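You operate a simulated robot arm through the tools that you are given. There is no shell and no other tool.

You are at the controls of a simulated two-armed robot. One attempt, no reset.

Task
Set bench degrees and lever time as the clipboard with purple band says.
Fine: bench switch on, bench clear pressed once; wait for the green lamp; the side knob and the inserts on the cooling shelf stay.
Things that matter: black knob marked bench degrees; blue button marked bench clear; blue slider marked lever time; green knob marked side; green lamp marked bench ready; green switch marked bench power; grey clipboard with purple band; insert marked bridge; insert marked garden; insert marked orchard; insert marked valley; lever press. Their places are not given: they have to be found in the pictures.

It is judged by the outcome, as a careful person would: the job done as asked, and still so three seconds after it is handed in. It fails if anything else is knocked over, pushed out of place, dropped, spilled or broken.

Robot
Two 7-joint arms with two-finger parallel grippers on one trunk that stands fixed in place. Base frame: the origin is at the foot of the trunk, x ahead of it, y to its left, z up; the work surface is at about z = 0.8. Units: m, rad, N and s.
The left shoulder is at [0.02, 0.113, 1.322], the right one opposite. With the tool pointing down near the work surface each hand reaches from about 0.1 to 0.54 m from the base axis, measured 20 degrees to its own side. Payload 1.57 kg a hand.
Tool frame (each hand has its own): the origin (TCP) lies between the finger pads and is the grasp point; the fingertips stand 0.03 m ahead of it; z points along the fingers, y is the line along which they close. The gripper opens to 0.08 m. The fingers are 0.017 m wide and 0.012 m thick; the gripper's body (0.04 by 0.082 m) begins 0.08 m behind the TCP.
Orientation is told as [roll, pitch, yaw] about the base's x, y, z axes, in that order, counted from this pose: with the fingers straight down and closing along the base's y, the tool's x points along the base's -x, its y along +y and its z along -z.

Tools
- The arms move only by the tool arm_command. It takes "left_targets", "right_targets" or both (then of equal length, played together; a hand with none holds still); each is a list that holds one entry, the list of rows, each a list of 7 numbers: the shift along the tool's x, y, z in m, then the turn, a rotation vector about the tool's x, y, z in rad, then the gripper command, from -1 (shut) to 1 (fully open), values between in proportion. In form: [[[tx, ty, tz, rx, ry, rz, gripper], ...]]. A call has 1 to 20 rows; each row shifts and turns the commanded pose from where the row before left it, along the tool's axes as they then stand. Each row takes 0.2 s and may step no farther than 0.05 m and 0.15 rad from the row before; otherwise, or with a gripper value out of range, the whole call is refused. A pose out of reach is approached as far as the arm can. The call stops where the force on the tool passes 90 N (or 10 N more than at its start, if that is more) or the arm is blocked; 0.2 s more then pass. The fingers move at their own pace (about 0.045 m/s each) and stop on an object; they squeeze with about 42 N. The grip force told is the motor's: it shows also when the fingers shut on nothing. Time passes only in rows, and 0.2 s behind the last, so rows that do not move let the fingers close. It gives the time, the measured TCP pose, the force on the tool (base axes), the opening and the grip force at its end, in the units of the frame above (readings bear some noise), with the torque about the TCP (base axes, N m) and any sound that the robot's microphone picked up.
- Cameras (640 x 400 px; columns grow to the right, rows downward): "scene" is now at [0.0935, 0.0236, 1.4474]; the picture's right is [0.16, -0.99, 0.00], its down [-0.64, -0.10, -0.76] and it looks along [0.75, 0.12, -0.65] (base axes); focal length 214 px, centre (320, 200). "left" rides on the left gripper at [0.072, 0.007, -0.122] in its tool frame; the picture's right is [-0.09, 1.00, 0.00], its down [-0.84, -0.08, -0.54] and it looks along [-0.54, -0.05, 0.84] (tool axes); focal length 238 px, centre (320, 200). "right" rides on the right gripper at [0.072, -0.007, -0.122] in its tool frame; the picture's right is [0.09, 1.00, 0.00], its down [-0.84, 0.08, -0.54] and it looks along [-0.54, 0.05, 0.84] (tool axes); focal length 238 px, centre (320, 200).
- camera(camera): a new picture of that camera. The clock stands still meanwhile.
- lift_body(by): moves the trunk up (or, below 0, down) by that many m; the arms and the scene camera ride with it, the base frame stays. It gives what a move gives, with no picture.
- head_to(pan, tilt): turns the head with the scene camera to pan (to the left, within 1.396 rad either way) and tilt (down, from -0.506 to 1.204), counted from straight ahead of the robot. It gives what a move gives.
- measure_at(camera, pixels): there is no depth. For up to 12 entries [column, row, z] of the newest picture of that camera ("zoom" is the newest enlarged one), the place [x, y] in the base frame at which the ray of that pixel passes the height z, good to about 0.003 m, but the place of the scene camera against the robot may be out by one fixed shift of up to 0.018 m in any direction. The clock stands still meanwhile.
- enlarge(camera, box): a new picture of the part [left, top, right, bottom] of that camera's present view, enlarged. The clock stands still meanwhile.
- close_job(): hands the job in; it is judged then, once.

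Unless the task says otherwise, let go and move clear before handing in.

The tools are called after "Request:" as a command line: name --argument value ..., lists and objects as JSON in quotes. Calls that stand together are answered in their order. arm_command: Moves the arms, as the interface text tells. Its arguments: {"type":"object","properties":{"left_targets":{"type":"array"},"right_targets":{"type":"array"}},"required":[]} The other tools are called the same way: lift_body (by) moves the trunk up or down; head_to (pan, tilt) turns the head that bears the scene camera; camera (camera) takes a picture; measure_at (camera, pixels) gives the place at which the rays of pixels pass given heights; enlarge (camera, box) takes an enlarged picture of a part of a camera's view; close_job () hands the job in.

At the start:

```text
clock: 0.0
left_position: [0.4607, 0.0323, 1.2182]
left_ee_rot: [0.0, 0.0, 0.0]
left_wrist_force: [-0.7, 0.5, -0.4]
left_torque: [-0.01, 0.02, 0.02]
left_finger_gap: 0.08
left_finger_force: 0.0
right_position: [0.3613, -0.289, 1.2542]
right_ee_rot: [0.0, 0.0, 0.001]
right_wrist_force: [-0.1, 0.2, -1.1]
right_torque: [0.02, -0.02, 0.0]
right_finger_gap: 0.0801
right_finger_force: 0.1
trunk travel left (down, up): [-0.375, 0.195]
head pan, tilt (commanded): [0.157, 0.71]
```

scene: 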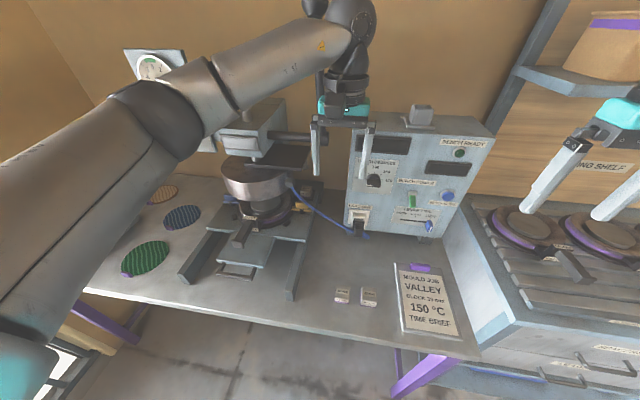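
right: 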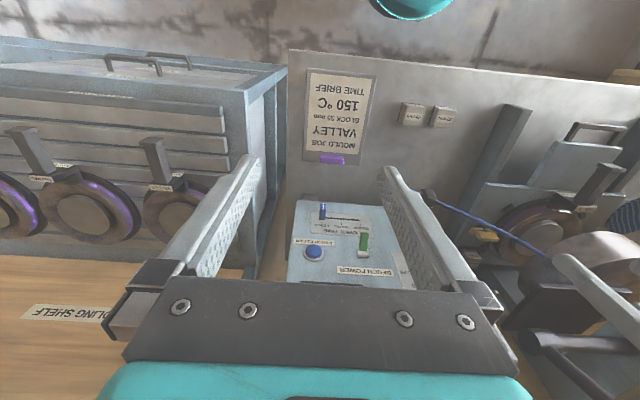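
left: 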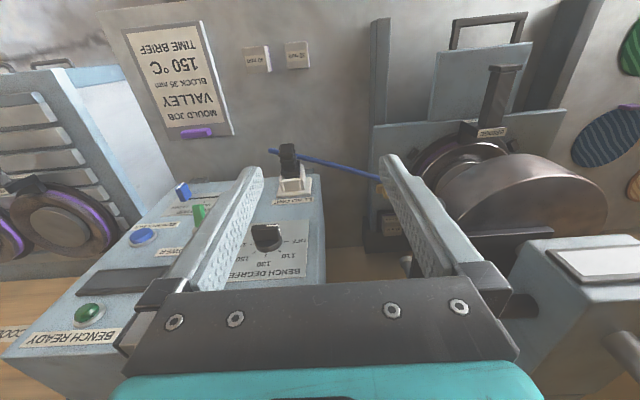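

The pictures show a control bench box around (420,180) in the scene view, and the clipboard at (428,300) reading about 150 °C and TIME BRIEF. I'll enlarge both for detail.

Request:
enlarge --camera "scene" --box '[340, 100, 500, 250]'

Request:
enlarge --camera "scene" --box '[320, 250, 480, 350]'

Request:
enlarge --camera "left" --box '[0, 130, 340, 360]'

Request:
enlarge --camera "right" --box '[260, 180, 460, 300]'

```text
2.67 times, centred on (420, 175) of scene
```

zoom: 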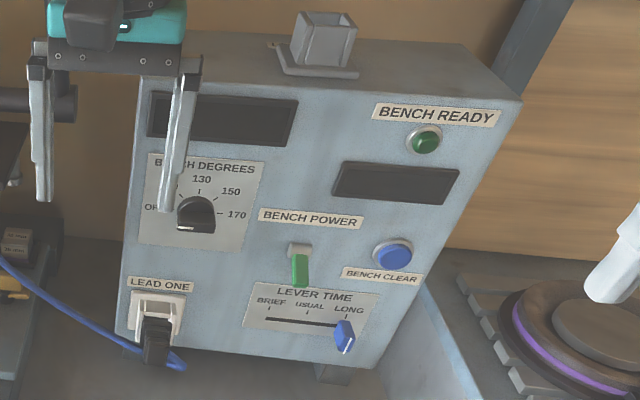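

```text
4.00 times, centred on (400, 300) of scene
```

zoom: 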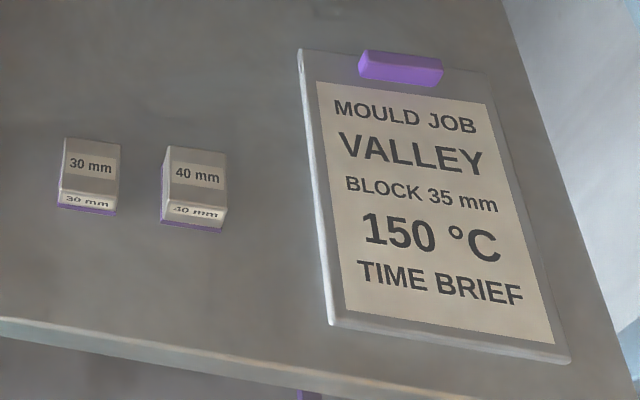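

```text
1.74 times, centred on (170, 245) of left
```

zoom: 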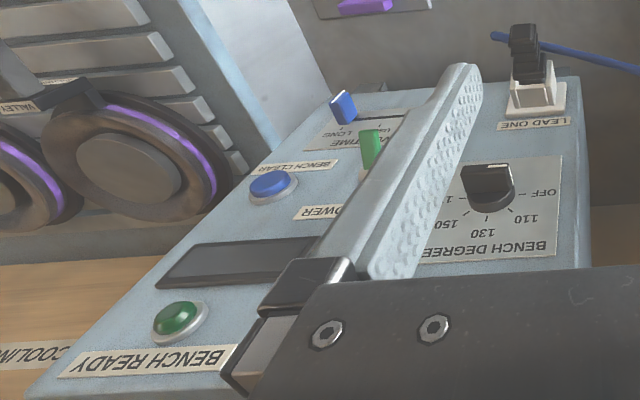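

```text
3.20 times, centred on (360, 240) of right
```

zoom: 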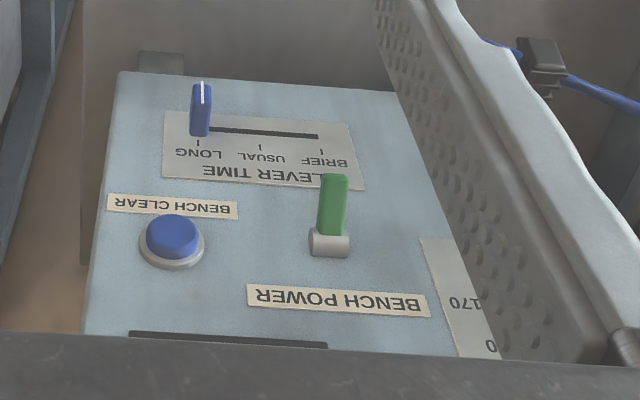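

The left hand hides part of the black knob at (373,180), and the wrist views suggest the knob's tip is near (0.58,-0.04,1.12). I'll move the left hand back and to the left, and look again.

Request:
arm_command --left_targets '[[[0.03, 0.03, -0.01, 0, 0, 0, 1], [0.03, 0.03, -0.01, 0, 0, 0, 1], [0.03, 0.03, -0.01, 0, 0, 0, 1], [0.02, 0.03, 0, 0, 0, 0, 1], [0.0, 0.03, 0, 0, 0, 0, 1]]]'

Request:
head_to --pan -0.25 --tilt 0.6

Request:
camera --camera "scene"

```text
clock: 1.2
left_position: [0.35, 0.182, 1.2477]
left_ee_rot: [0.002, -0.002, 0.0]
left_wrist_force: [-0.1, 0.5, -0.4]
left_torque: [-0.01, -0.04, 0.04]
left_finger_gap: 0.08
left_finger_force: 0.0
right_position: [0.36, -0.2887, 1.2533]
right_ee_rot: [0.0, -0.003, 0.001]
right_wrist_force: [-0.3, 0.0, -0.4]
right_torque: [0.02, -0.08, 0.01]
right_finger_gap: 0.0801
right_finger_force: 0.0
trunk travel left (down, up): [-0.375, 0.195]
head pan, tilt (commanded): [0.157, 0.71]
```

```text
clock: 2.1
left_position: [0.3507, 0.1819, 1.2474]
left_ee_rot: [-0.001, 0.001, 0.0]
left_wrist_force: [0.4, -0.2, 0.0]
left_torque: [0.0, -0.01, -0.01]
left_finger_gap: 0.08
left_finger_force: 0.0
right_position: [0.3619, -0.2892, 1.2535]
right_ee_rot: [-0.001, -0.001, 0.0]
right_wrist_force: [-0.7, -0.3, -0.1]
right_torque: [-0.01, -0.04, 0.0]
right_finger_gap: 0.0802
right_finger_force: 0.1
trunk travel left (down, up): [-0.375, 0.195]
head pan, tilt (commanded): [-0.25, 0.6]
```

```text
taken
```

scene: 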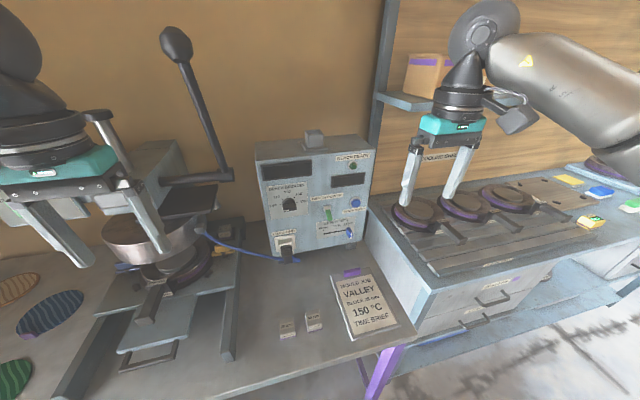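

The panel is now in clear view around (315,195), with the lever-press handle up at (177,43)–(225,175). I'll enlarge the panel to read the knob, switch and slider positions.

Request:
enlarge --camera "scene" --box '[245, 125, 385, 270]'

Request:
enlarge --camera "scene" --box '[260, 170, 330, 220]'

Request:
enlarge --camera "scene" --box '[310, 190, 380, 250]'

Request:
enlarge --camera "scene" --box '[80, 30, 260, 200]'

```text
2.76 times, centred on (315, 198) of scene
```

zoom: 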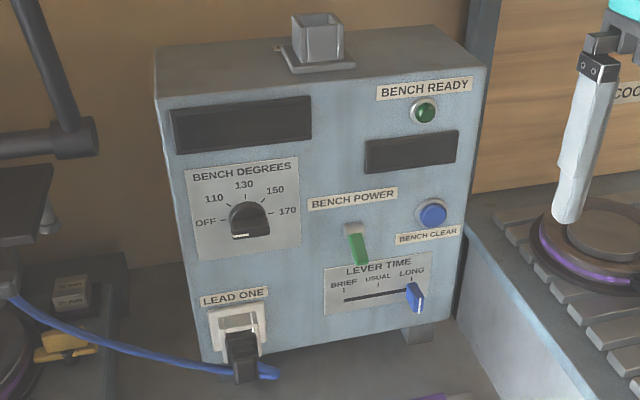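

```text
8.00 times, centred on (295, 195) of scene
```

zoom: 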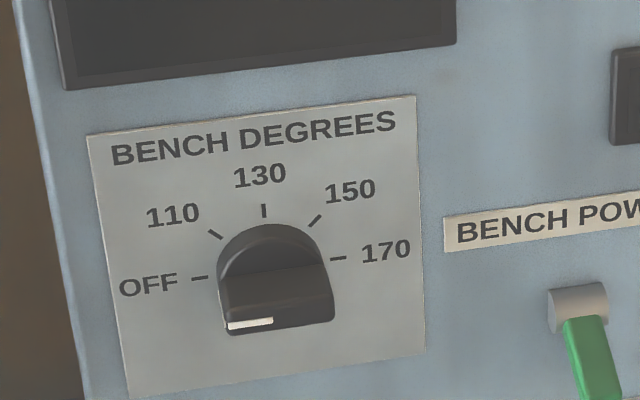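

```text
6.67 times, centred on (345, 220) of scene
```

zoom: 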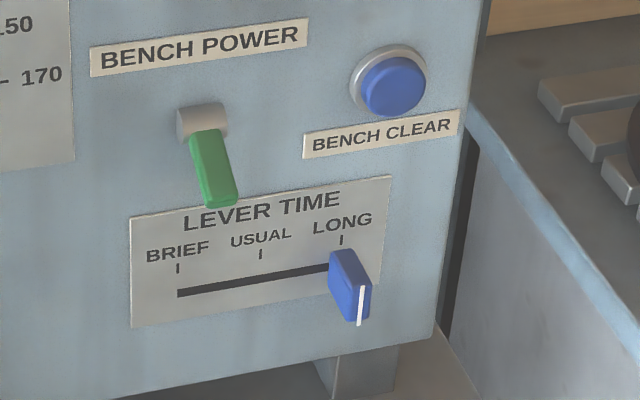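

```text
2.35 times, centred on (170, 115) of scene
```

zoom: 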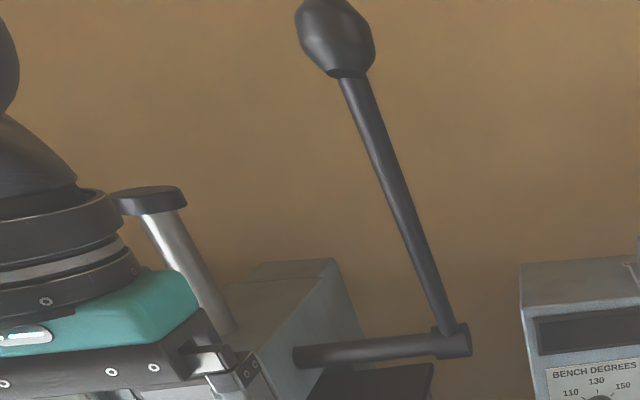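

The knob's white mark points left to OFF, the green switch lever hangs down, and the slider sits at LONG. I need sharper geometry from the wrist cameras, so I'll pitch the right hand to face the panel and take a picture.

Request:
arm_command --right_targets '[[[0, 0, 0, 0, -0.15, 0, 1], [0, 0, 0, 0, -0.15, 0, 1], [0, 0, 0, 0, -0.15, 0, 1], [0, 0, 0, 0, -0.15, 0, 1], [0, 0, 0, 0, -0.15, 0, 1], [0, 0, 0, 0, -0.15, 0, 1], [0, 0, 0, 0, 0, 0, 1]]]'

Request:
camera --camera "right"

Request:
camera --camera "scene"

```text
clock: 3.7
left_position: [0.3494, 0.1825, 1.248]
left_ee_rot: [0.0, -0.001, -0.001]
left_wrist_force: [1.0, 0.9, -0.5]
left_torque: [0.02, -0.01, 0.01]
left_finger_gap: 0.0799
left_finger_force: 0.0
right_position: [0.3695, -0.295, 1.2562]
right_ee_rot: [0.0, -0.9, 0.0]
right_wrist_force: [-0.3, -0.8, 0.0]
right_torque: [0.01, 0.01, -0.02]
right_finger_gap: 0.0802
right_finger_force: 0.1
right hand out of reach, approached as far as the arm can: row 6
trunk travel left (down, up): [-0.375, 0.195]
head pan, tilt (commanded): [-0.25, 0.6]
```

```text
taken
```

right: 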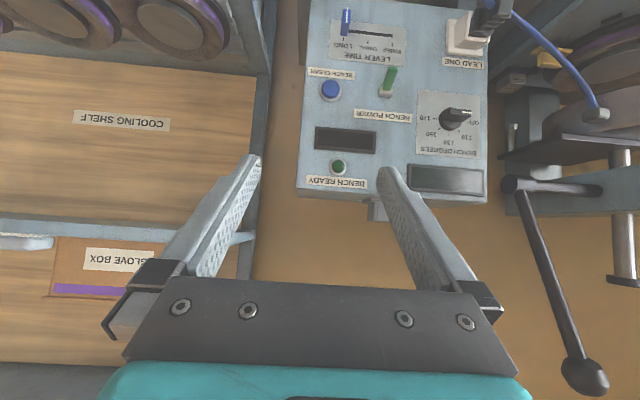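

```text
taken
```

scene: 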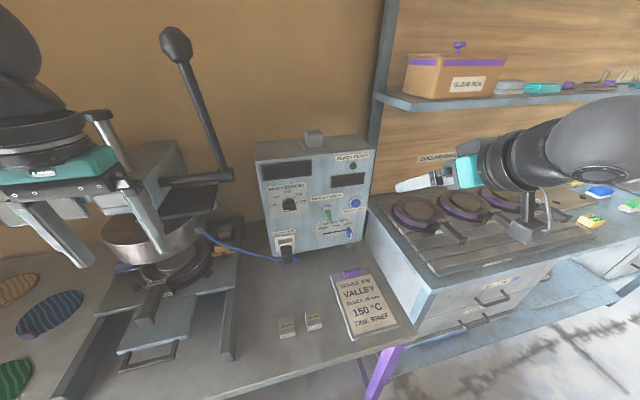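

The right camera now sees the whole panel upside down: button at (331,90), switch at (388,82), slider at (346,22), knob at (457,117). I'll enlarge it for accurate positions.

Request:
enlarge --camera "right" --box '[290, 0, 500, 131]'

Request:
enlarge --camera "right" --box '[290, 100, 500, 231]'

Request:
camera --camera "left"

```text
3.05 times, centred on (395, 66) of right
```

zoom: 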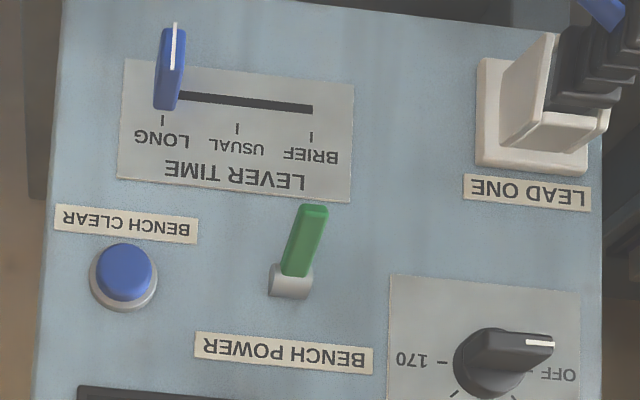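

```text
3.05 times, centred on (395, 166) of right
```

zoom: 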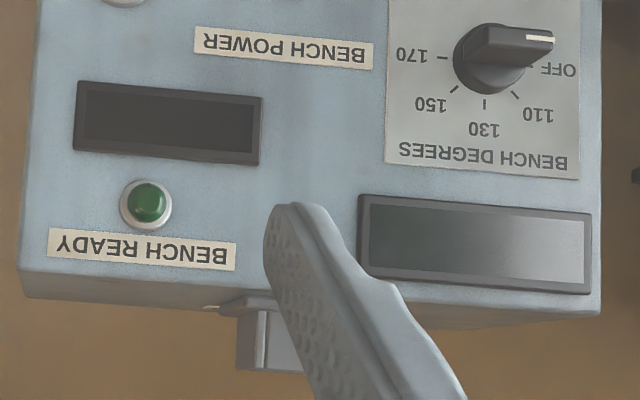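

```text
taken
```

left: 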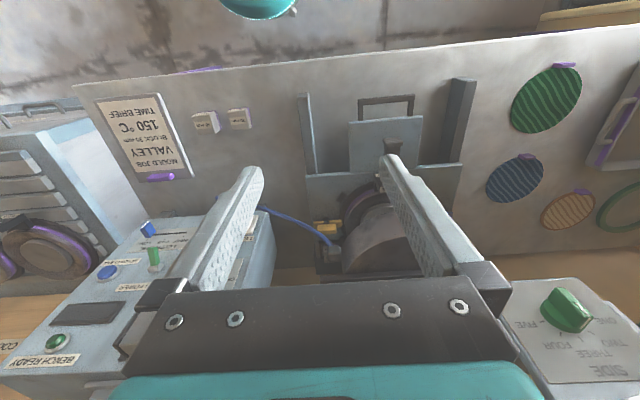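

From the wrist views I get the panel face at x≈0.631, upright and facing the robot. The knob is at about (0.615,-0.062,1.077), the switch pivot (0.63,-0.178,1.034), the button (0.62,-0.277,1.046) and the slider near (0.6,-0.261,0.92) with BRIEF at y≈-0.170. I'll bring the right hand in front of the knob, well short of it, and level the tool.

Request:
arm_command --right_targets '[[[0.0137, 0.0307, 0.0218, 0, 0, 0, 1], [0.0137, 0.0307, 0.0218, 0, 0, 0, 1], [0.0137, 0.0307, 0.0218, 0, 0, 0, 1], [0.0137, 0.0307, 0.0218, 0, 0, 0, 1], [0.0137, 0.0307, 0.0218, 0, 0, 0, 1], [0.0137, 0.0307, 0.0218, 0, 0, 0, 1], [0.0137, 0.0307, 0.0218, 0, 0, 0, 1], [0, 0, 0, 0, -0.15, 0, 1], [0, 0, 0, 0, -0.15, 0, 1], [0, 0, 0, 0, -0.15, 0, 1], [0, 0, 0, 0, -0.15, 0, 1], [0, 0, 0, 0, -0.07, 0, 1], [0, 0, 0, 0, 0, 0, 1]]]'

Request:
camera --camera "right"

Request:
camera --camera "scene"

```text
clock: 6.5
left_position: [0.3514, 0.1803, 1.2483]
left_ee_rot: [-0.001, 0.0, -0.001]
left_wrist_force: [-0.6, -0.1, 0.6]
left_torque: [0.0, 0.02, 0.0]
left_finger_gap: 0.0801
left_finger_force: 0.1
right_position: [0.4322, -0.0094, 1.1408]
right_ee_rot: [0.684, -1.57, -0.691]
right_wrist_force: [-0.6, -1.1, 0.1]
right_torque: [0.02, -0.01, -0.01]
right_finger_gap: 0.0801
right_finger_force: 0.1
right hand out of reach, approached as far as the arm can: row 1, 2, 9, 10, 11, 12
trunk travel left (down, up): [-0.375, 0.195]
head pan, tilt (commanded): [-0.25, 0.6]
```

```text
taken
```

right: 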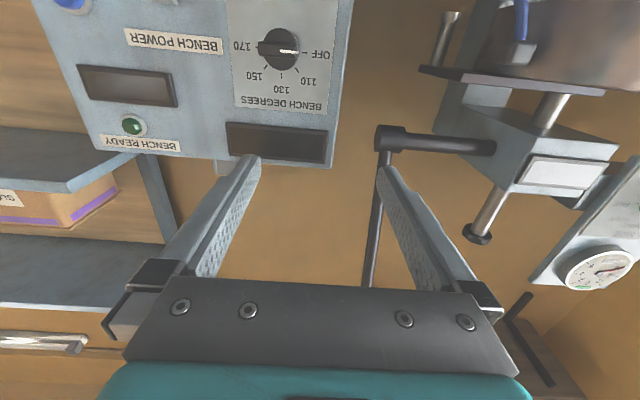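

```text
taken
```

scene: 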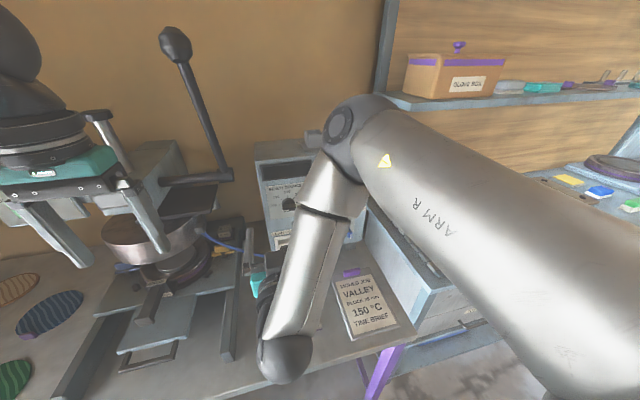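

The right hand is now level at (0.432,-0.009,1.141), but the arm is folded too close to its shoulder. I'll raise the trunk to give the arm room before going on.

Request:
lift_body --by 0.19

Request:
camera --camera "scene"

```text
clock: 8.6
left_position: [0.35, 0.1816, 1.4371]
left_ee_rot: [0.001, 0.0, 0.001]
left_wrist_force: [-0.3, -0.4, 0.4]
left_torque: [0.01, 0.05, 0.02]
left_finger_gap: 0.08
left_finger_force: 0.0
right_position: [0.4305, -0.0098, 1.3286]
right_ee_rot: [0.03, -1.567, -0.034]
right_wrist_force: [-0.1, 0.0, -1.1]
right_torque: [0.02, 0.0, 0.0]
right_finger_gap: 0.08
right_finger_force: 0.1
trunk travel left (down, up): [-0.565, 0.005]
head pan, tilt (commanded): [-0.25, 0.6]
```

```text
taken
```

scene: 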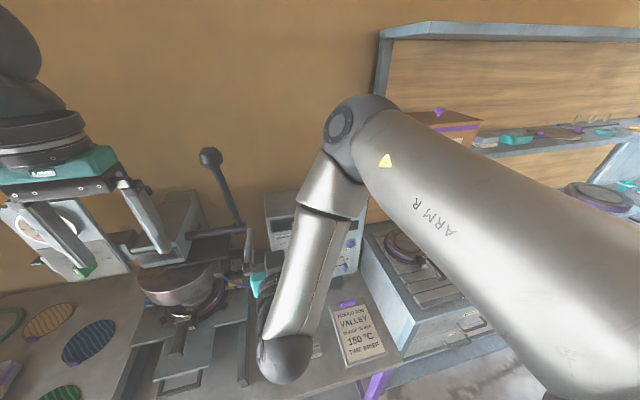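

The trunk is up 0.19 m and the right hand sits at (0.43,-0.01,1.33). A resting row will show whether the commanded pose matches the measured one.

Request:
arm_command --right_targets '[[[0, 0, 0, 0, 0, 0, 1], [0, 0, 0, 0, 0, 0, 1]]]'

```text
clock: 9.2
left_position: [0.3504, 0.1812, 1.4377]
left_ee_rot: [0.0, 0.001, 0.0]
left_wrist_force: [-0.6, 0.2, 0.2]
left_torque: [0.02, -0.02, 0.0]
left_finger_gap: 0.08
left_finger_force: 0.1
right_position: [0.4309, -0.0095, 1.3298]
right_ee_rot: [0.051, -1.567, -0.055]
right_wrist_force: [0.1, 0.5, -0.4]
right_torque: [-0.02, -0.03, 0.0]
right_finger_gap: 0.0803
right_finger_force: 0.1
trunk travel left (down, up): [-0.565, 0.005]
head pan, tilt (commanded): [-0.25, 0.6]
```

The commanded and measured poses agree. I'll lower the hand to face the knob at about (0.45,-0.062,1.077) and look again.

Request:
arm_command --right_targets '[[[0.036, -0.0075, 0.003, 0, 0, 0, 1], [0.036, -0.0075, 0.003, 0, 0, 0, 1], [0.036, -0.0075, 0.003, 0, 0, 0, 1], [0.036, -0.0075, 0.003, 0, 0, 0, 1], [0.036, -0.0075, 0.003, 0, 0, 0, 1], [0.036, -0.0075, 0.003, 0, 0, 0, 1], [0.036, -0.0075, 0.002, 0, 0, 0, 1], [0, 0, 0, 0, 0, 0, 1]]]'

Request:
camera --camera "right"

Request:
camera --camera "scene"

```text
clock: 10.9
left_position: [0.3508, 0.1817, 1.4377]
left_ee_rot: [0.001, 0.001, 0.0]
left_wrist_force: [-0.4, 1.3, 0.1]
left_torque: [-0.05, -0.01, 0.0]
left_finger_gap: 0.0801
left_finger_force: 0.1
right_position: [0.409, 0.0661, 1.2466]
right_ee_rot: [-0.012, -1.563, 0.0]
right_wrist_force: [0.6, -0.2, -0.1]
right_torque: [0.04, 0.0, 0.02]
right_finger_gap: 0.0798
right_finger_force: 0.1
right hand out of reach, approached as far as the arm can: row 1, 2, 3, 4, 5, 6, 7
trunk travel left (down, up): [-0.565, 0.005]
head pan, tilt (commanded): [-0.25, 0.6]
```

```text
taken
```

right: 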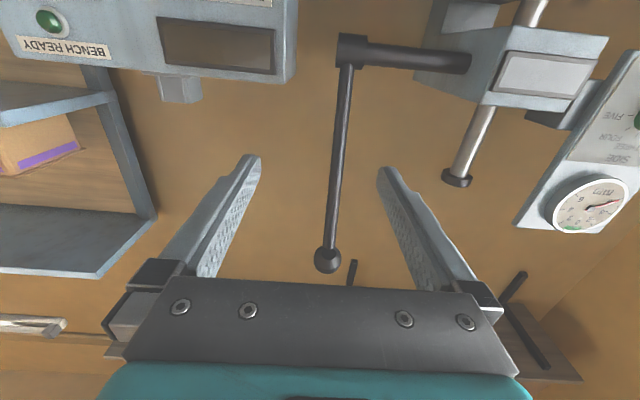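

```text
taken
```

scene: 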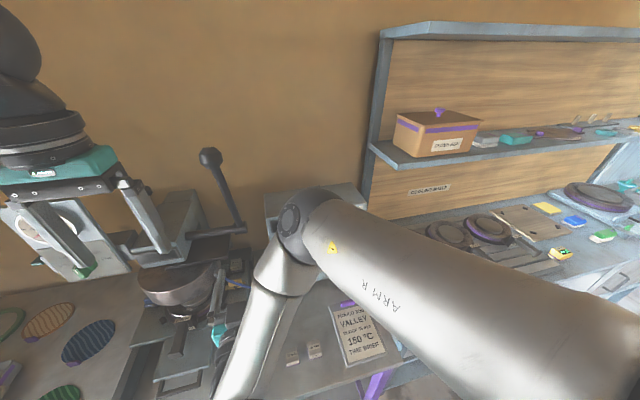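

The right arm's joints limit it here: the hand drifted to (0.409,0.066,1.247), and the elbow in the scene at (310,220) is folded forward. I'll back out to the right, pitching the tool down again so that the elbow goes back to the side.

Request:
arm_command --right_targets '[[[-0.02, -0.03, 0, 0, 0.12, 0, 1], [-0.02, -0.04, 0, 0, 0.12, 0, 1], [-0.02, -0.04, 0, 0, 0.12, 0, 1], [-0.02, -0.04, 0, 0, 0.12, 0, 1], [-0.02, -0.04, 0, 0, 0.12, 0, 1], [-0.01, -0.045, 0, 0, 0.12, 0, 1], [0, -0.045, 0, 0, 0.1, 0, 1], [0, -0.045, 0, 0, 0.0, 0, 1], [0, -0.04, 0, 0, 0.0, 0, 1], [0, 0, 0, 0, 0, 0, 1]]]'

Request:
camera --camera "scene"

```text
clock: 13.2
left_position: [0.3505, 0.1816, 1.438]
left_ee_rot: [0.0, 0.0, 0.0]
left_wrist_force: [0.0, 0.3, -0.2]
left_torque: [-0.03, 0.0, 0.01]
left_finger_gap: 0.0802
left_finger_force: 0.1
right_position: [0.4353, -0.3009, 1.351]
right_ee_rot: [0.001, -0.747, -0.004]
right_wrist_force: [0.4, -0.3, -0.6]
right_torque: [0.02, 0.01, -0.01]
right_finger_gap: 0.0802
right_finger_force: 0.1
trunk travel left (down, up): [-0.565, 0.005]
head pan, tilt (commanded): [-0.25, 0.6]
```

```text
taken
```

scene: 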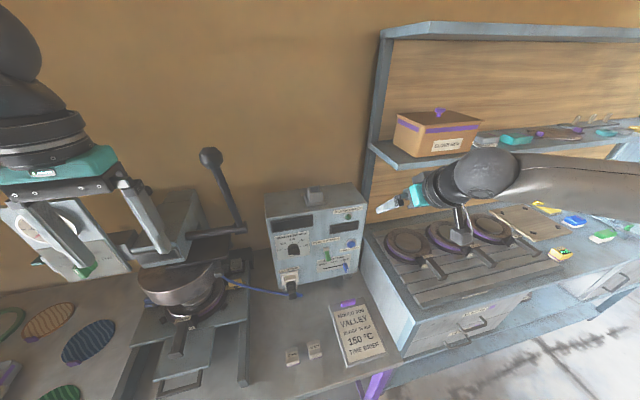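

The right hand is back out at (0.435,-0.301,1.351), pitched 0.75 rad, with the forearm coming from the right. I'll bring it in front of the panel at a moderate pitch with the gripper closing.

Request:
arm_command --right_targets '[[[0.0178, 0.0257, 0.0224, 0, 0, 0, 0], [0.0178, 0.0257, 0.0224, 0, 0, 0, -1], [0.0178, 0.0257, 0.0224, 0, 0, 0, -1], [0.0178, 0.0257, 0.0224, 0, 0, 0, -1], [0.0178, 0.0257, 0.0224, 0, 0, 0, -1], [0.0178, 0.0257, 0.0224, 0, 0, 0, -1], [0.0178, 0.0257, 0.0224, 0, 0, 0, -1], [0, 0, 0, 0, -0.13, 0, -1], [0, 0, 0, 0, -0.13, 0, -1], [0, 0, 0, 0, 0, 0, -1]]]'

Request:
camera --camera "right"

Request:
camera --camera "scene"

```text
clock: 15.3
left_position: [0.3502, 0.1807, 1.439]
left_ee_rot: [-0.001, -0.002, 0.001]
left_wrist_force: [0.2, 0.0, -0.4]
left_torque: [0.01, -0.02, -0.02]
left_finger_gap: 0.0803
left_finger_force: 0.0
right_position: [0.4508, -0.1208, 1.1484]
right_ee_rot: [0.001, -0.745, -0.006]
right_wrist_force: [-0.4, 0.6, -0.1]
right_torque: [-0.01, -0.02, 0.02]
right_finger_gap: 0.0
right_finger_force: 21.5
right hand out of reach, approached as far as the arm can: row 8, 9
trunk travel left (down, up): [-0.565, 0.005]
head pan, tilt (commanded): [-0.25, 0.6]
```

```text
taken
```

right: 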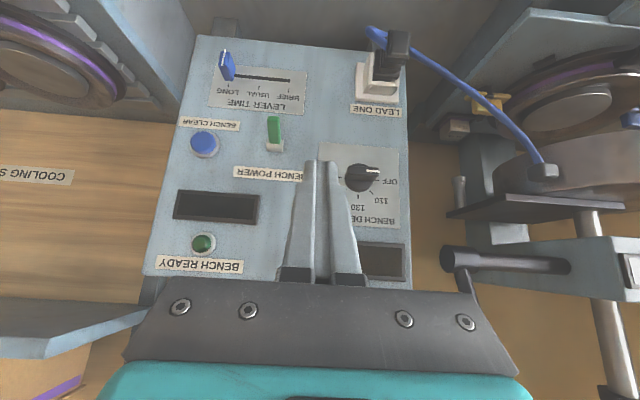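

```text
taken
```

scene: 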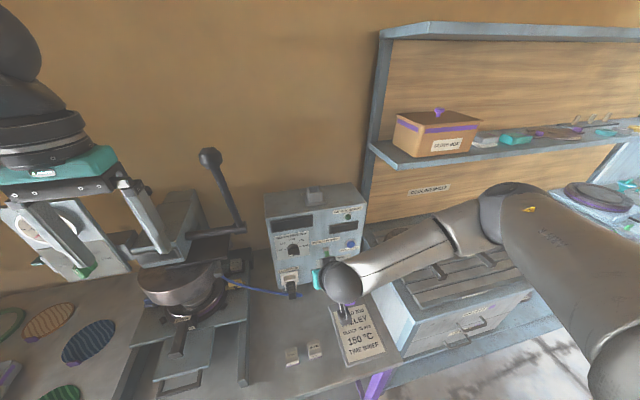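

With the fingers closed at (0.451,-0.121,1.148) the hand can hold a pitch of 0.745 rad, and the right camera sees the knob at (360,178), the switch at (274,132) and the slider at (227,65). I'll enlarge these to get precise sizes.

Request:
enlarge --camera "right" --box '[310, 130, 420, 220]'

Request:
enlarge --camera "right" --box '[180, 40, 310, 160]'

Request:
enlarge --camera "scene" --box '[255, 175, 375, 305]'

```text
4.44 times, centred on (365, 175) of right
```

zoom: 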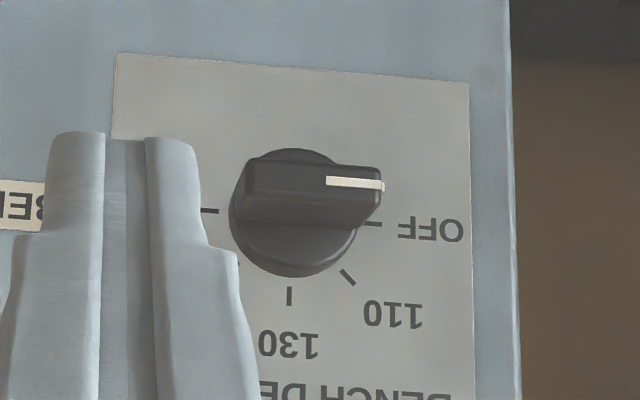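

```text
3.33 times, centred on (245, 100) of right
```

zoom: 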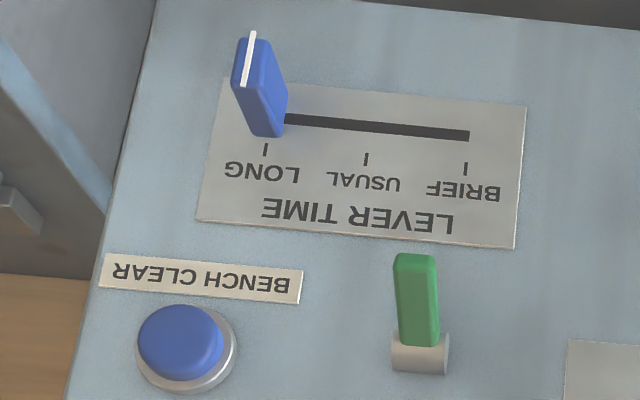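

```text
3.08 times, centred on (315, 240) of scene
```

zoom: 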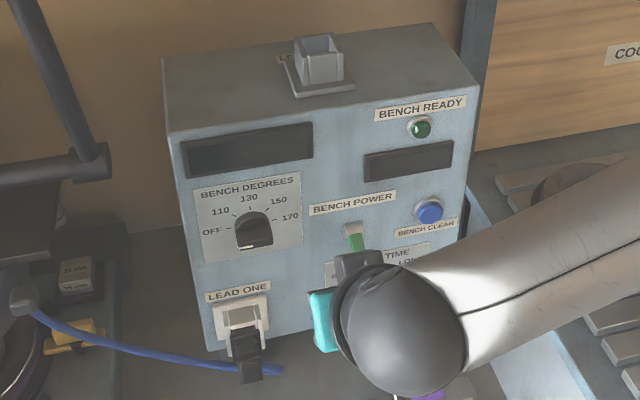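

The close views place the knob axis at about (y -0.059, z 1.072), with the bar's front face near x 0.598 and half-length about 0.02 m. Pitch is limited at this hand roll, so I'll test in free air whether a different roll allows a more level tool.

Request:
arm_command --right_targets '[[[0, 0, 0, 0, 0, -0.15, -1], [0, 0, 0, 0, 0, -0.15, -1], [0, 0, 0, 0, 0, -0.15, -1], [0, 0, 0, 0.0653, -0.135, 0, -1], [0, 0, 0, 0.0653, -0.135, 0, -1], [0, 0, 0, 0, 0, 0, -1]]]'

```text
clock: 16.8
left_position: [0.3512, 0.1831, 1.4373]
left_ee_rot: [0.0, 0.0, 0.0]
left_wrist_force: [0.3, -0.1, 0.4]
left_torque: [0.0, -0.04, 0.02]
left_finger_gap: 0.0799
left_finger_force: 0.0
right_position: [0.4515, -0.1196, 1.1504]
right_ee_rot: [-0.383, -0.658, 0.577]
right_wrist_force: [-1.0, -0.5, 0.0]
right_torque: [0.0, 0.01, 0.0]
right_finger_gap: 0.0
right_finger_force: 20.9
right hand out of reach, approached as far as the arm can: row 4, 5
trunk travel left (down, up): [-0.565, 0.005]
head pan, tilt (commanded): [-0.25, 0.6]
```

Rolling the hand changed nothing: rows 4 and 5 were still out of reach, so the limit is in the pointing direction. I'll undo the roll, go 0.07 m forward, still short of the controls, and test the pitch there.

Request:
arm_command --right_targets '[[[0, 0, 0, 0, 0, 0.15, -1], [0, 0, 0, 0, 0, 0.15, -1], [0, 0, 0, 0, 0, 0.15, -1], [-0.0257, 0, 0.0237, 0, 0, 0, -1], [-0.0257, 0, 0.0237, 0, 0, 0, -1], [0, 0, 0, 0, -0.12, 0, -1], [0, 0, 0, 0, -0.12, 0, -1], [0, 0, 0, 0, 0, 0, -1]]]'

```text
clock: 18.6
left_position: [0.3504, 0.1817, 1.4371]
left_ee_rot: [0.0, -0.001, 0.002]
left_wrist_force: [0.0, 0.3, -0.1]
left_torque: [0.02, 0.0, 0.0]
left_finger_gap: 0.0801
left_finger_force: 0.1
right_position: [0.5219, -0.121, 1.15]
right_ee_rot: [0.001, -0.806, -0.004]
right_wrist_force: [-0.4, 0.6, 0.1]
right_torque: [0.01, -0.02, -0.03]
right_finger_gap: 0.0
right_finger_force: 21.7
right hand out of reach, approached as far as the arm can: row 6, 7
trunk travel left (down, up): [-0.565, 0.005]
head pan, tilt (commanded): [-0.25, 0.6]
```

The pitch limit moved only to 0.806 rad. I'll test whether yawing the hand to the left lets it level further.

Request:
arm_command --right_targets '[[[0, 0, 0, -0.108, 0, -0.104, -1], [0, 0, 0, -0.108, 0, -0.104, -1], [0, 0, 0, 0, -0.12, 0, -1], [0, 0, 0, 0, -0.12, 0, -1], [0, 0, 0, 0, 0, 0, -1]]]'

Request:
camera --camera "scene"

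```text
clock: 19.8
left_position: [0.3501, 0.182, 1.4368]
left_ee_rot: [0.0, 0.001, 0.001]
left_wrist_force: [-0.4, 0.2, 0.6]
left_torque: [-0.01, 0.0, -0.03]
left_finger_gap: 0.08
left_finger_force: 0.0
right_position: [0.5217, -0.1206, 1.151]
right_ee_rot: [-0.001, -0.805, 0.296]
right_wrist_force: [0.0, -0.5, -0.3]
right_torque: [-0.01, 0.0, -0.02]
right_finger_gap: 0.0
right_finger_force: 21.0
right hand out of reach, approached as far as the arm can: row 3, 4
trunk travel left (down, up): [-0.565, 0.005]
head pan, tilt (commanded): [-0.25, 0.6]
```

```text
taken
```

scene: 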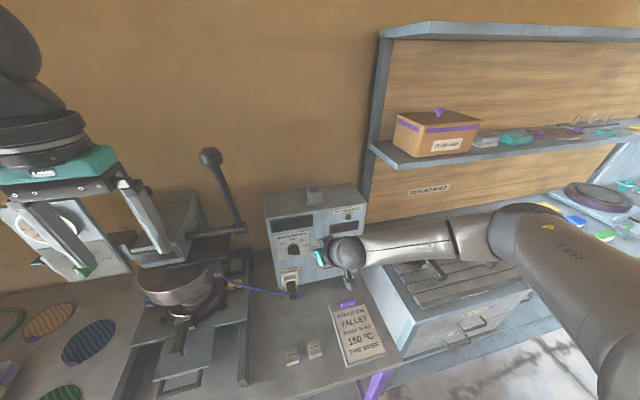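

Yaw is free, but the pitch stays capped at 0.805 rad. This looks like a forearm-roll limit that eases when the shoulder is lower relative to the hand. I'll raise both hands clear first, then lower the trunk.

Request:
arm_command --right_targets '[[[0, 0, 0, 0.107, 0, 0.1024, -1], [0, 0, 0, 0.107, 0, 0.1024, -1], [-0.0206, -0.01, -0.0363, 0, 0, 0, -1], [-0.0206, -0.01, -0.0363, 0, 0, 0, -1], [-0.0206, -0.01, -0.0363, 0, 0, 0, -1], [-0.0206, -0.01, -0.0363, 0, 0, 0, -1], [-0.0206, -0.01, -0.0363, 0, 0, 0, -1], [0, 0, 0, 0, 0, 0, -1]]]' --left_targets '[[[0.004, 0.012, -0.015, 0, 0, 0, 1], [0.004, 0.012, -0.015, 0, 0, 0, 1], [0.004, 0.012, -0.015, 0, 0, 0, 1], [0.004, 0.012, -0.015, 0, 0, 0, 1], [0.004, 0.012, -0.015, 0, 0, 0, 1], [0.004, 0.012, -0.015, 0, 0, 0, 1], [0.004, 0.012, -0.015, 0, 0, 0, 1], [0, 0, 0, 0, 0, 0, 1]]]'

Request:
camera --camera "scene"

```text
clock: 21.6
left_position: [0.323, 0.2658, 1.5422]
left_ee_rot: [0.001, 0.0, 0.0]
left_wrist_force: [-0.5, 0.8, 0.4]
left_torque: [-0.01, 0.02, 0.01]
left_finger_gap: 0.0802
left_finger_force: 0.0
right_position: [0.4607, -0.1681, 1.3518]
right_ee_rot: [-0.002, -0.808, 0.0]
right_wrist_force: [-0.2, -0.1, -0.1]
right_torque: [-0.03, 0.02, -0.01]
right_finger_gap: 0.0001
right_finger_force: 21.1
trunk travel left (down, up): [-0.565, 0.005]
head pan, tilt (commanded): [-0.25, 0.6]
```

```text
taken
```

scene: 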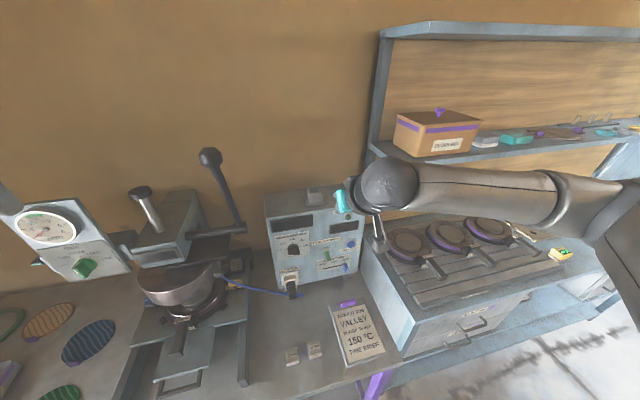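

Both hands are up (right z 1.352, left z 1.542). Lowering the trunk by 0.2 m leaves the right hand at about z 1.15 in front of the panel.

Request:
lift_body --by -0.2

Request:
camera --camera "scene"

Request:
camera --camera "right"

```text
clock: 23.7
left_position: [0.3222, 0.2645, 1.3428]
left_ee_rot: [0.0, -0.001, 0.001]
left_wrist_force: [0.3, -0.4, 0.6]
left_torque: [-0.02, -0.04, -0.03]
left_finger_gap: 0.0802
left_finger_force: 0.0
right_position: [0.462, -0.1688, 1.1513]
right_ee_rot: [-0.001, -0.809, -0.001]
right_wrist_force: [0.1, 0.6, 0.0]
right_torque: [0.01, -0.03, 0.0]
right_finger_gap: 0.0001
right_finger_force: 21.5
trunk travel left (down, up): [-0.365, 0.205]
head pan, tilt (commanded): [-0.25, 0.6]
```

```text
taken
```

scene: 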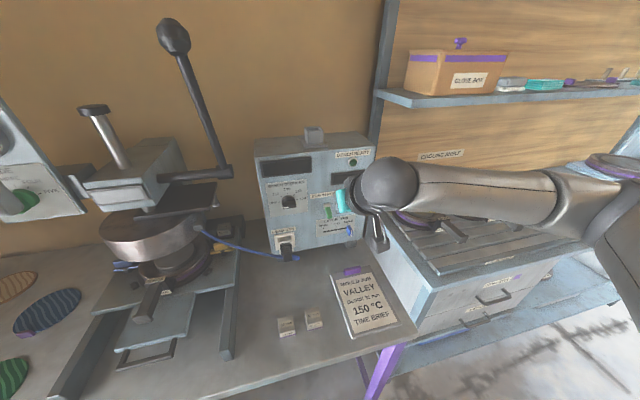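

```text
taken
```

right: 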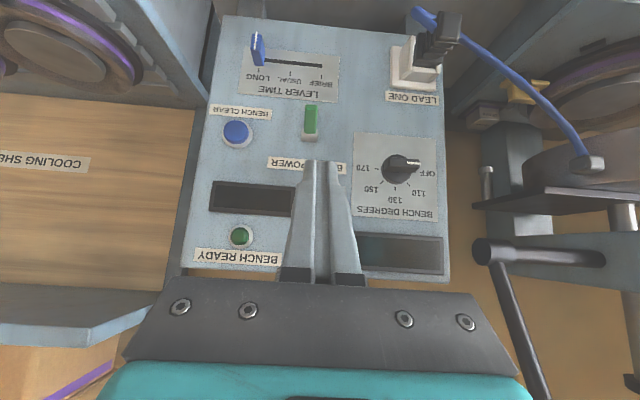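

The hand is at (0.462,-0.169,1.151) with the trunk back near its starting height. I'll test how far it can pitch up here.

Request:
arm_command --right_targets '[[[0, 0, 0, 0, -0.12, 0, -1], [0, 0, 0, 0, -0.12, 0, -1], [0, 0, 0, 0, -0.12, 0, -1], [0, 0, 0, 0, -0.12, 0, -1], [0, 0, 0, 0, 0, 0, -1]]]'

```text
clock: 24.9
left_position: [0.3206, 0.2661, 1.3425]
left_ee_rot: [0.0, 0.0, -0.002]
left_wrist_force: [0.6, 0.5, -0.4]
left_torque: [-0.02, 0.04, -0.06]
left_finger_gap: 0.08
left_finger_force: 0.1
right_position: [0.4647, -0.1827, 1.1637]
right_ee_rot: [-0.001, -1.099, 0.003]
right_wrist_force: [0.4, -0.4, 0.3]
right_torque: [0.02, -0.02, 0.02]
right_finger_gap: 0.0
right_finger_force: 21.5
right hand out of reach, approached as far as the arm can: row 3, 4
trunk travel left (down, up): [-0.365, 0.205]
head pan, tilt (commanded): [-0.25, 0.6]
```

Lowering the trunk helps: the pitch now reaches 1.10 rad. I'll raise the hand 0.12 m and lower the trunk a further 0.2 m to get closer to level.

Request:
arm_command --right_targets '[[[-0.0357, 0, -0.0181, 0, 0, 0, -1], [-0.0357, 0, -0.0181, 0, 0, 0, -1], [-0.0357, 0, -0.0181, 0, 0, 0, -1], [0, 0, 0, 0, 0, 0, -1]]]' --left_targets '[[[0, 0, -0.03, 0, 0, 0, 1], [0, 0, -0.03, 0, 0, 0, 1], [0, 0, -0.03, 0, 0, 0, 1], [0, 0, 0, 0, 0, 0, 1]]]'

Request:
lift_body --by -0.18

Request:
camera --camera "scene"

```text
clock: 25.9
left_position: [0.3235, 0.2669, 1.4311]
left_ee_rot: [0.0, -0.001, 0.0]
left_wrist_force: [0.8, -0.2, -0.6]
left_torque: [-0.01, 0.06, 0.0]
left_finger_gap: 0.0798
left_finger_force: 0.0
right_position: [0.464, -0.182, 1.2832]
right_ee_rot: [-0.005, -1.098, 0.004]
right_wrist_force: [-0.6, 0.8, -0.5]
right_torque: [0.03, 0.04, -0.02]
right_finger_gap: 0.0004
right_finger_force: 21.5
trunk travel left (down, up): [-0.365, 0.205]
head pan, tilt (commanded): [-0.25, 0.6]
```

```text
clock: 27.9
left_position: [0.3226, 0.2663, 1.2513]
left_ee_rot: [-0.001, 0.0, -0.001]
left_wrist_force: [-0.3, 0.0, -0.1]
left_torque: [0.03, 0.0, -0.02]
left_finger_gap: 0.0801
left_finger_force: 0.1
right_position: [0.4647, -0.1828, 1.1032]
right_ee_rot: [-0.001, -1.097, 0.001]
right_wrist_force: [-0.1, 0.0, 0.6]
right_torque: [0.03, -0.02, 0.0]
right_finger_gap: 0.0
right_finger_force: 21.3
trunk travel left (down, up): [-0.185, 0.385]
head pan, tilt (commanded): [-0.25, 0.6]
```

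```text
taken
```

scene: 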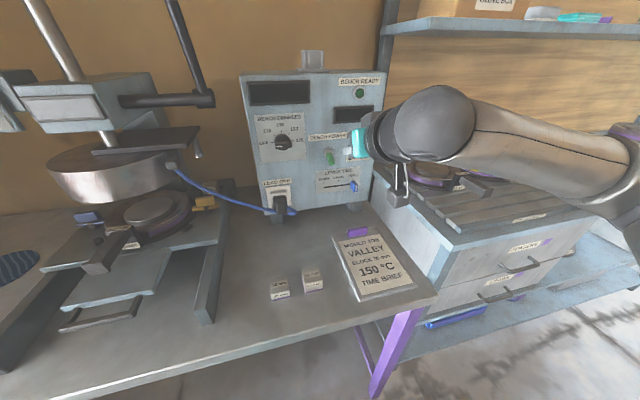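

With the trunk lowered again, the forearm at (520,140) passes above and in front of the cooling shelf. I'll test the pitch toward level here.

Request:
arm_command --right_targets '[[[0, 0, 0, 0, -0.12, 0, -1], [0, 0, 0, 0, -0.12, 0, -1], [0, 0, 0, 0, -0.12, 0, -1], [0, 0, 0, 0, -0.1, 0, -1], [0, 0, 0, 0, 0, 0, -1]]]'

Request:
camera --camera "scene"

```text
clock: 29.1
left_position: [0.3224, 0.2669, 1.251]
left_ee_rot: [-0.001, 0.0, 0.001]
left_wrist_force: [0.1, -0.1, -1.6]
left_torque: [-0.01, -0.01, 0.03]
left_finger_gap: 0.08
left_finger_force: 0.0
right_position: [0.4641, -0.1934, 1.1157]
right_ee_rot: [-0.004, -1.393, 0.006]
right_wrist_force: [0.2, -1.0, 0.1]
right_torque: [0.01, 0.0, -0.02]
right_finger_gap: 0.0
right_finger_force: 21.5
right hand out of reach, approached as far as the arm can: row 3, 4
trunk travel left (down, up): [-0.185, 0.385]
head pan, tilt (commanded): [-0.25, 0.6]
```

```text
taken
```

scene: 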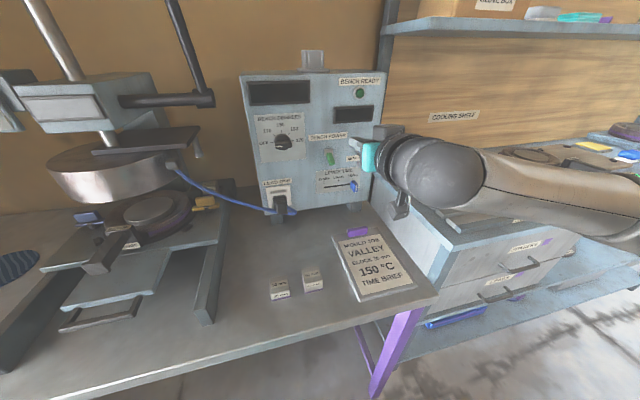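

The tool is now at 1.39 rad, nearly level. I'll test the roll in free air, -1.57 rad, so the fingers would close vertically across the knob's bar.

Request:
arm_command --right_targets '[[[0, 0, 0, 0, 0, -0.15, 1], [0, 0, 0, 0, 0, -0.15, 1], [0, 0, 0, 0, 0, -0.15, 1], [0, 0, 0, 0, 0, -0.15, 1], [0, 0, 0, 0, 0, -0.15, 1], [0, 0, 0, 0, 0, -0.15, 1], [0, 0, 0, 0, 0, -0.15, 1], [0, 0, 0, 0, 0, -0.15, 1], [0, 0, 0, 0, 0, -0.15, 1], [0, 0, 0, 0, 0, -0.15, 1], [0, 0, 0, 0, 0, -0.07, 1], [0, 0, 0, 0, 0, 0, 1]]]'

Request:
camera --camera "right"

Request:
camera --camera "scene"

```text
clock: 31.7
left_position: [0.3221, 0.267, 1.2517]
left_ee_rot: [0.001, 0.0, -0.001]
left_wrist_force: [0.3, 0.1, -0.4]
left_torque: [0.04, -0.01, 0.03]
left_finger_gap: 0.0799
left_finger_force: 0.1
right_position: [0.4609, -0.2151, 1.1201]
right_ee_rot: [-1.394, -0.054, 1.558]
right_wrist_force: [-0.2, 0.3, -0.3]
right_torque: [-0.01, 0.03, 0.02]
right_finger_gap: 0.08
right_finger_force: 0.1
right hand out of reach, approached as far as the arm can: row 10, 11
trunk travel left (down, up): [-0.185, 0.385]
head pan, tilt (commanded): [-0.25, 0.6]
```

```text
taken
```

right: 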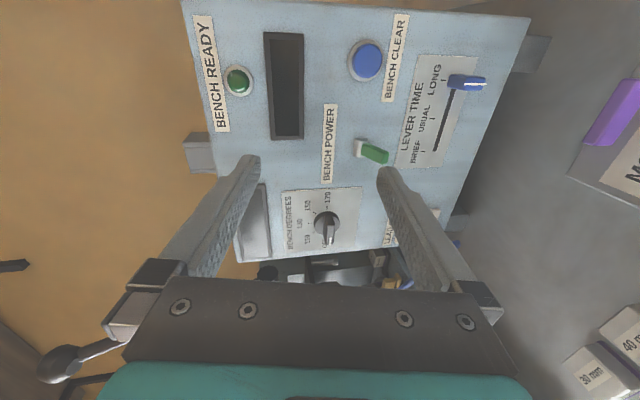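

```text
taken
```

scene: 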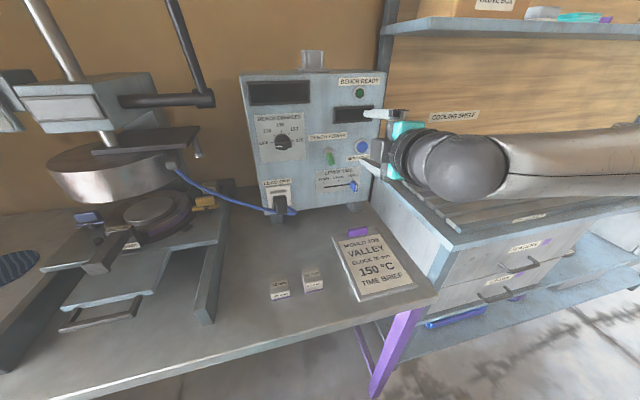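

The roll works: the fingers now close almost vertically (tool axis ≈ (0.98,0,-0.18)), and the right camera shows the knob at (327,228) between the fingers. I'll move to just in front of the knob at (0.53,-0.059,1.078).

Request:
arm_command --right_targets '[[[-0.0386, 0.0095, 0.0187, 0, 0, 0, 1], [-0.0386, 0.0095, 0.0187, 0, 0, 0, 1], [-0.0386, 0.0095, 0.0187, 0, 0, 0, 1], [-0.0386, 0.0095, 0.0187, 0, 0, 0, 1], [0, 0, 0, 0, 0, 0, 1]]]'

Request:
camera --camera "right"

Request:
camera --camera "scene"

```text
clock: 32.9
left_position: [0.3222, 0.2652, 1.2512]
left_ee_rot: [-0.002, 0.001, -0.001]
left_wrist_force: [0.3, -0.4, 0.4]
left_torque: [0.0, -0.01, -0.03]
left_finger_gap: 0.0798
left_finger_force: 0.1
right_position: [0.5314, -0.0642, 1.0838]
right_ee_rot: [-1.393, -0.055, 1.558]
right_wrist_force: [-0.3, 0.3, 0.7]
right_torque: [0.01, -0.01, -0.01]
right_finger_gap: 0.08
right_finger_force: 0.1
right hand out of reach, approached as far as the arm can: row 1
trunk travel left (down, up): [-0.185, 0.385]
head pan, tilt (commanded): [-0.25, 0.6]
```

```text
taken
```

right: 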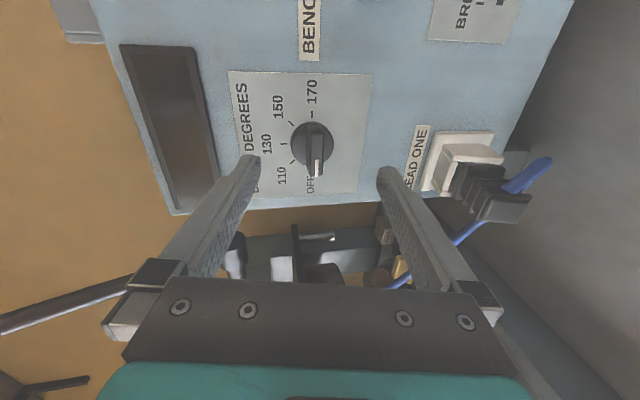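

```text
taken
```

scene: 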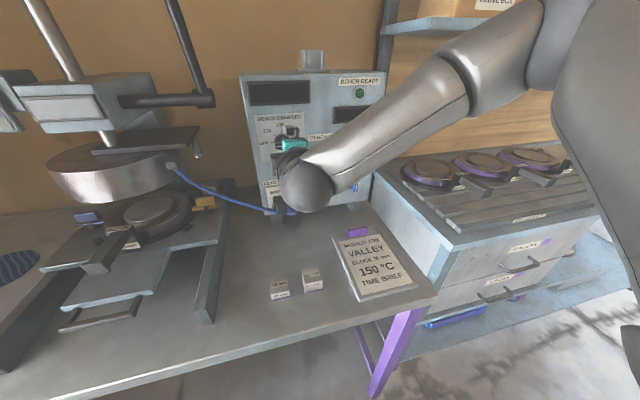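

The knob at (312,145) lies ahead between the open fingers, with its bar pointing to OFF. I'll enlarge this view to pin down the knob axis before closing in.

Request:
enlarge --camera "right" --box '[240, 90, 400, 200]'

```text
3.64 times, centred on (320, 145) of right
```

zoom: 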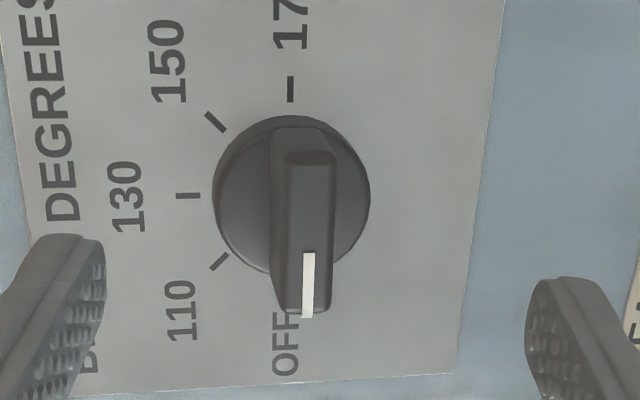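

The dial centre reads at zoom (291,194), so the axis is at about y -0.0585, z 1.0735, and the bar front is near x 0.60. I'll level the hand a little more and centre it on that axis, still short of the knob.

Request:
arm_command --right_targets '[[[0, 0, 0, 0.09, 0, 0, 1], [0, 0, 0, 0.085, 0, 0, 1], [-0.005, 0.0105, 0.01, 0, 0, 0, 1], [0, 0, 0, 0, 0, 0, 1]]]'

```text
clock: 33.9
left_position: [0.3225, 0.2645, 1.2528]
left_ee_rot: [0.002, 0.0, -0.002]
left_wrist_force: [0.8, 0.1, -0.3]
left_torque: [0.02, -0.02, 0.0]
left_finger_gap: 0.08
left_finger_force: 0.1
right_position: [0.5404, -0.0538, 1.0776]
right_ee_rot: [-1.566, -0.054, 1.551]
right_wrist_force: [-0.3, 0.5, -0.9]
right_torque: [0.01, 0.01, 0.0]
right_finger_gap: 0.0796
right_finger_force: 0.1
right hand out of reach, approached as far as the arm can: row 2
trunk travel left (down, up): [-0.185, 0.385]
head pan, tilt (commanded): [-0.25, 0.6]
```

The hand is level at (0.540,-0.054,1.078). I'll advance so that the tips straddle the bar at x≈0.607, then look.

Request:
arm_command --right_targets '[[[0.0041, 0.0037, 0.008, 0, 0, 0, 1], [0, 0, 0.015, 0, 0, 0, 1], [0, 0, 0.013, 0, 0, 0, 1], [0, 0, 0, 0, 0, 0, 1]]]'

Request:
camera --camera "right"

Request:
enlarge --camera "scene" --box '[230, 80, 350, 200]'

```text
clock: 34.9
left_position: [0.3234, 0.2664, 1.2512]
left_ee_rot: [0.0, -0.002, 0.0]
left_wrist_force: [0.0, 0.0, 0.4]
left_torque: [-0.03, 0.02, -0.05]
left_finger_gap: 0.0799
left_finger_force: 0.1
right_position: [0.5732, -0.0498, 1.078]
right_ee_rot: [-1.562, -0.055, 1.551]
right_wrist_force: [0.9, -0.1, 0.1]
right_torque: [-0.03, 0.0, 0.0]
right_finger_gap: 0.0799
right_finger_force: 0.0
right hand out of reach, approached as far as the arm can: row 1, 2
trunk travel left (down, up): [-0.185, 0.385]
head pan, tilt (commanded): [-0.25, 0.6]
```

```text
taken
```

right: 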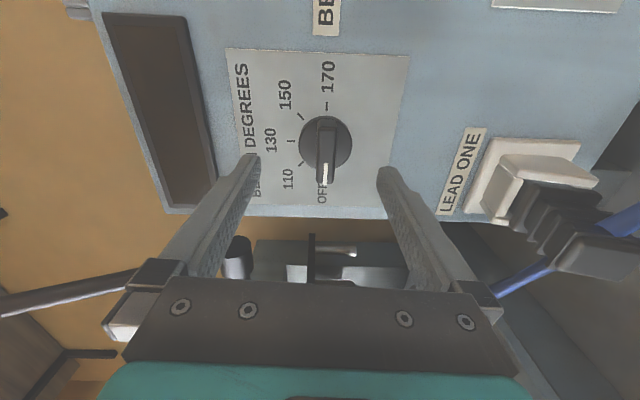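

```text
3.33 times, centred on (290, 140) of scene
```

zoom: 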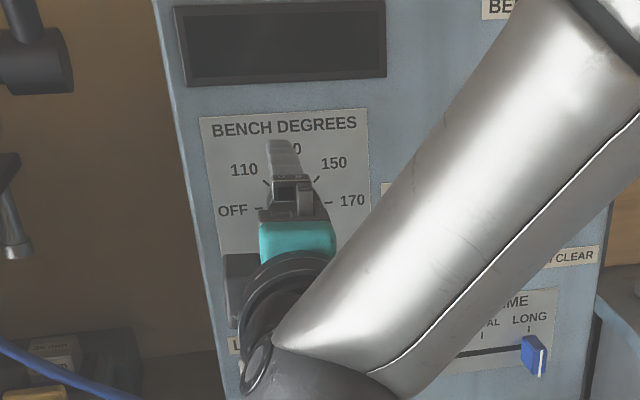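

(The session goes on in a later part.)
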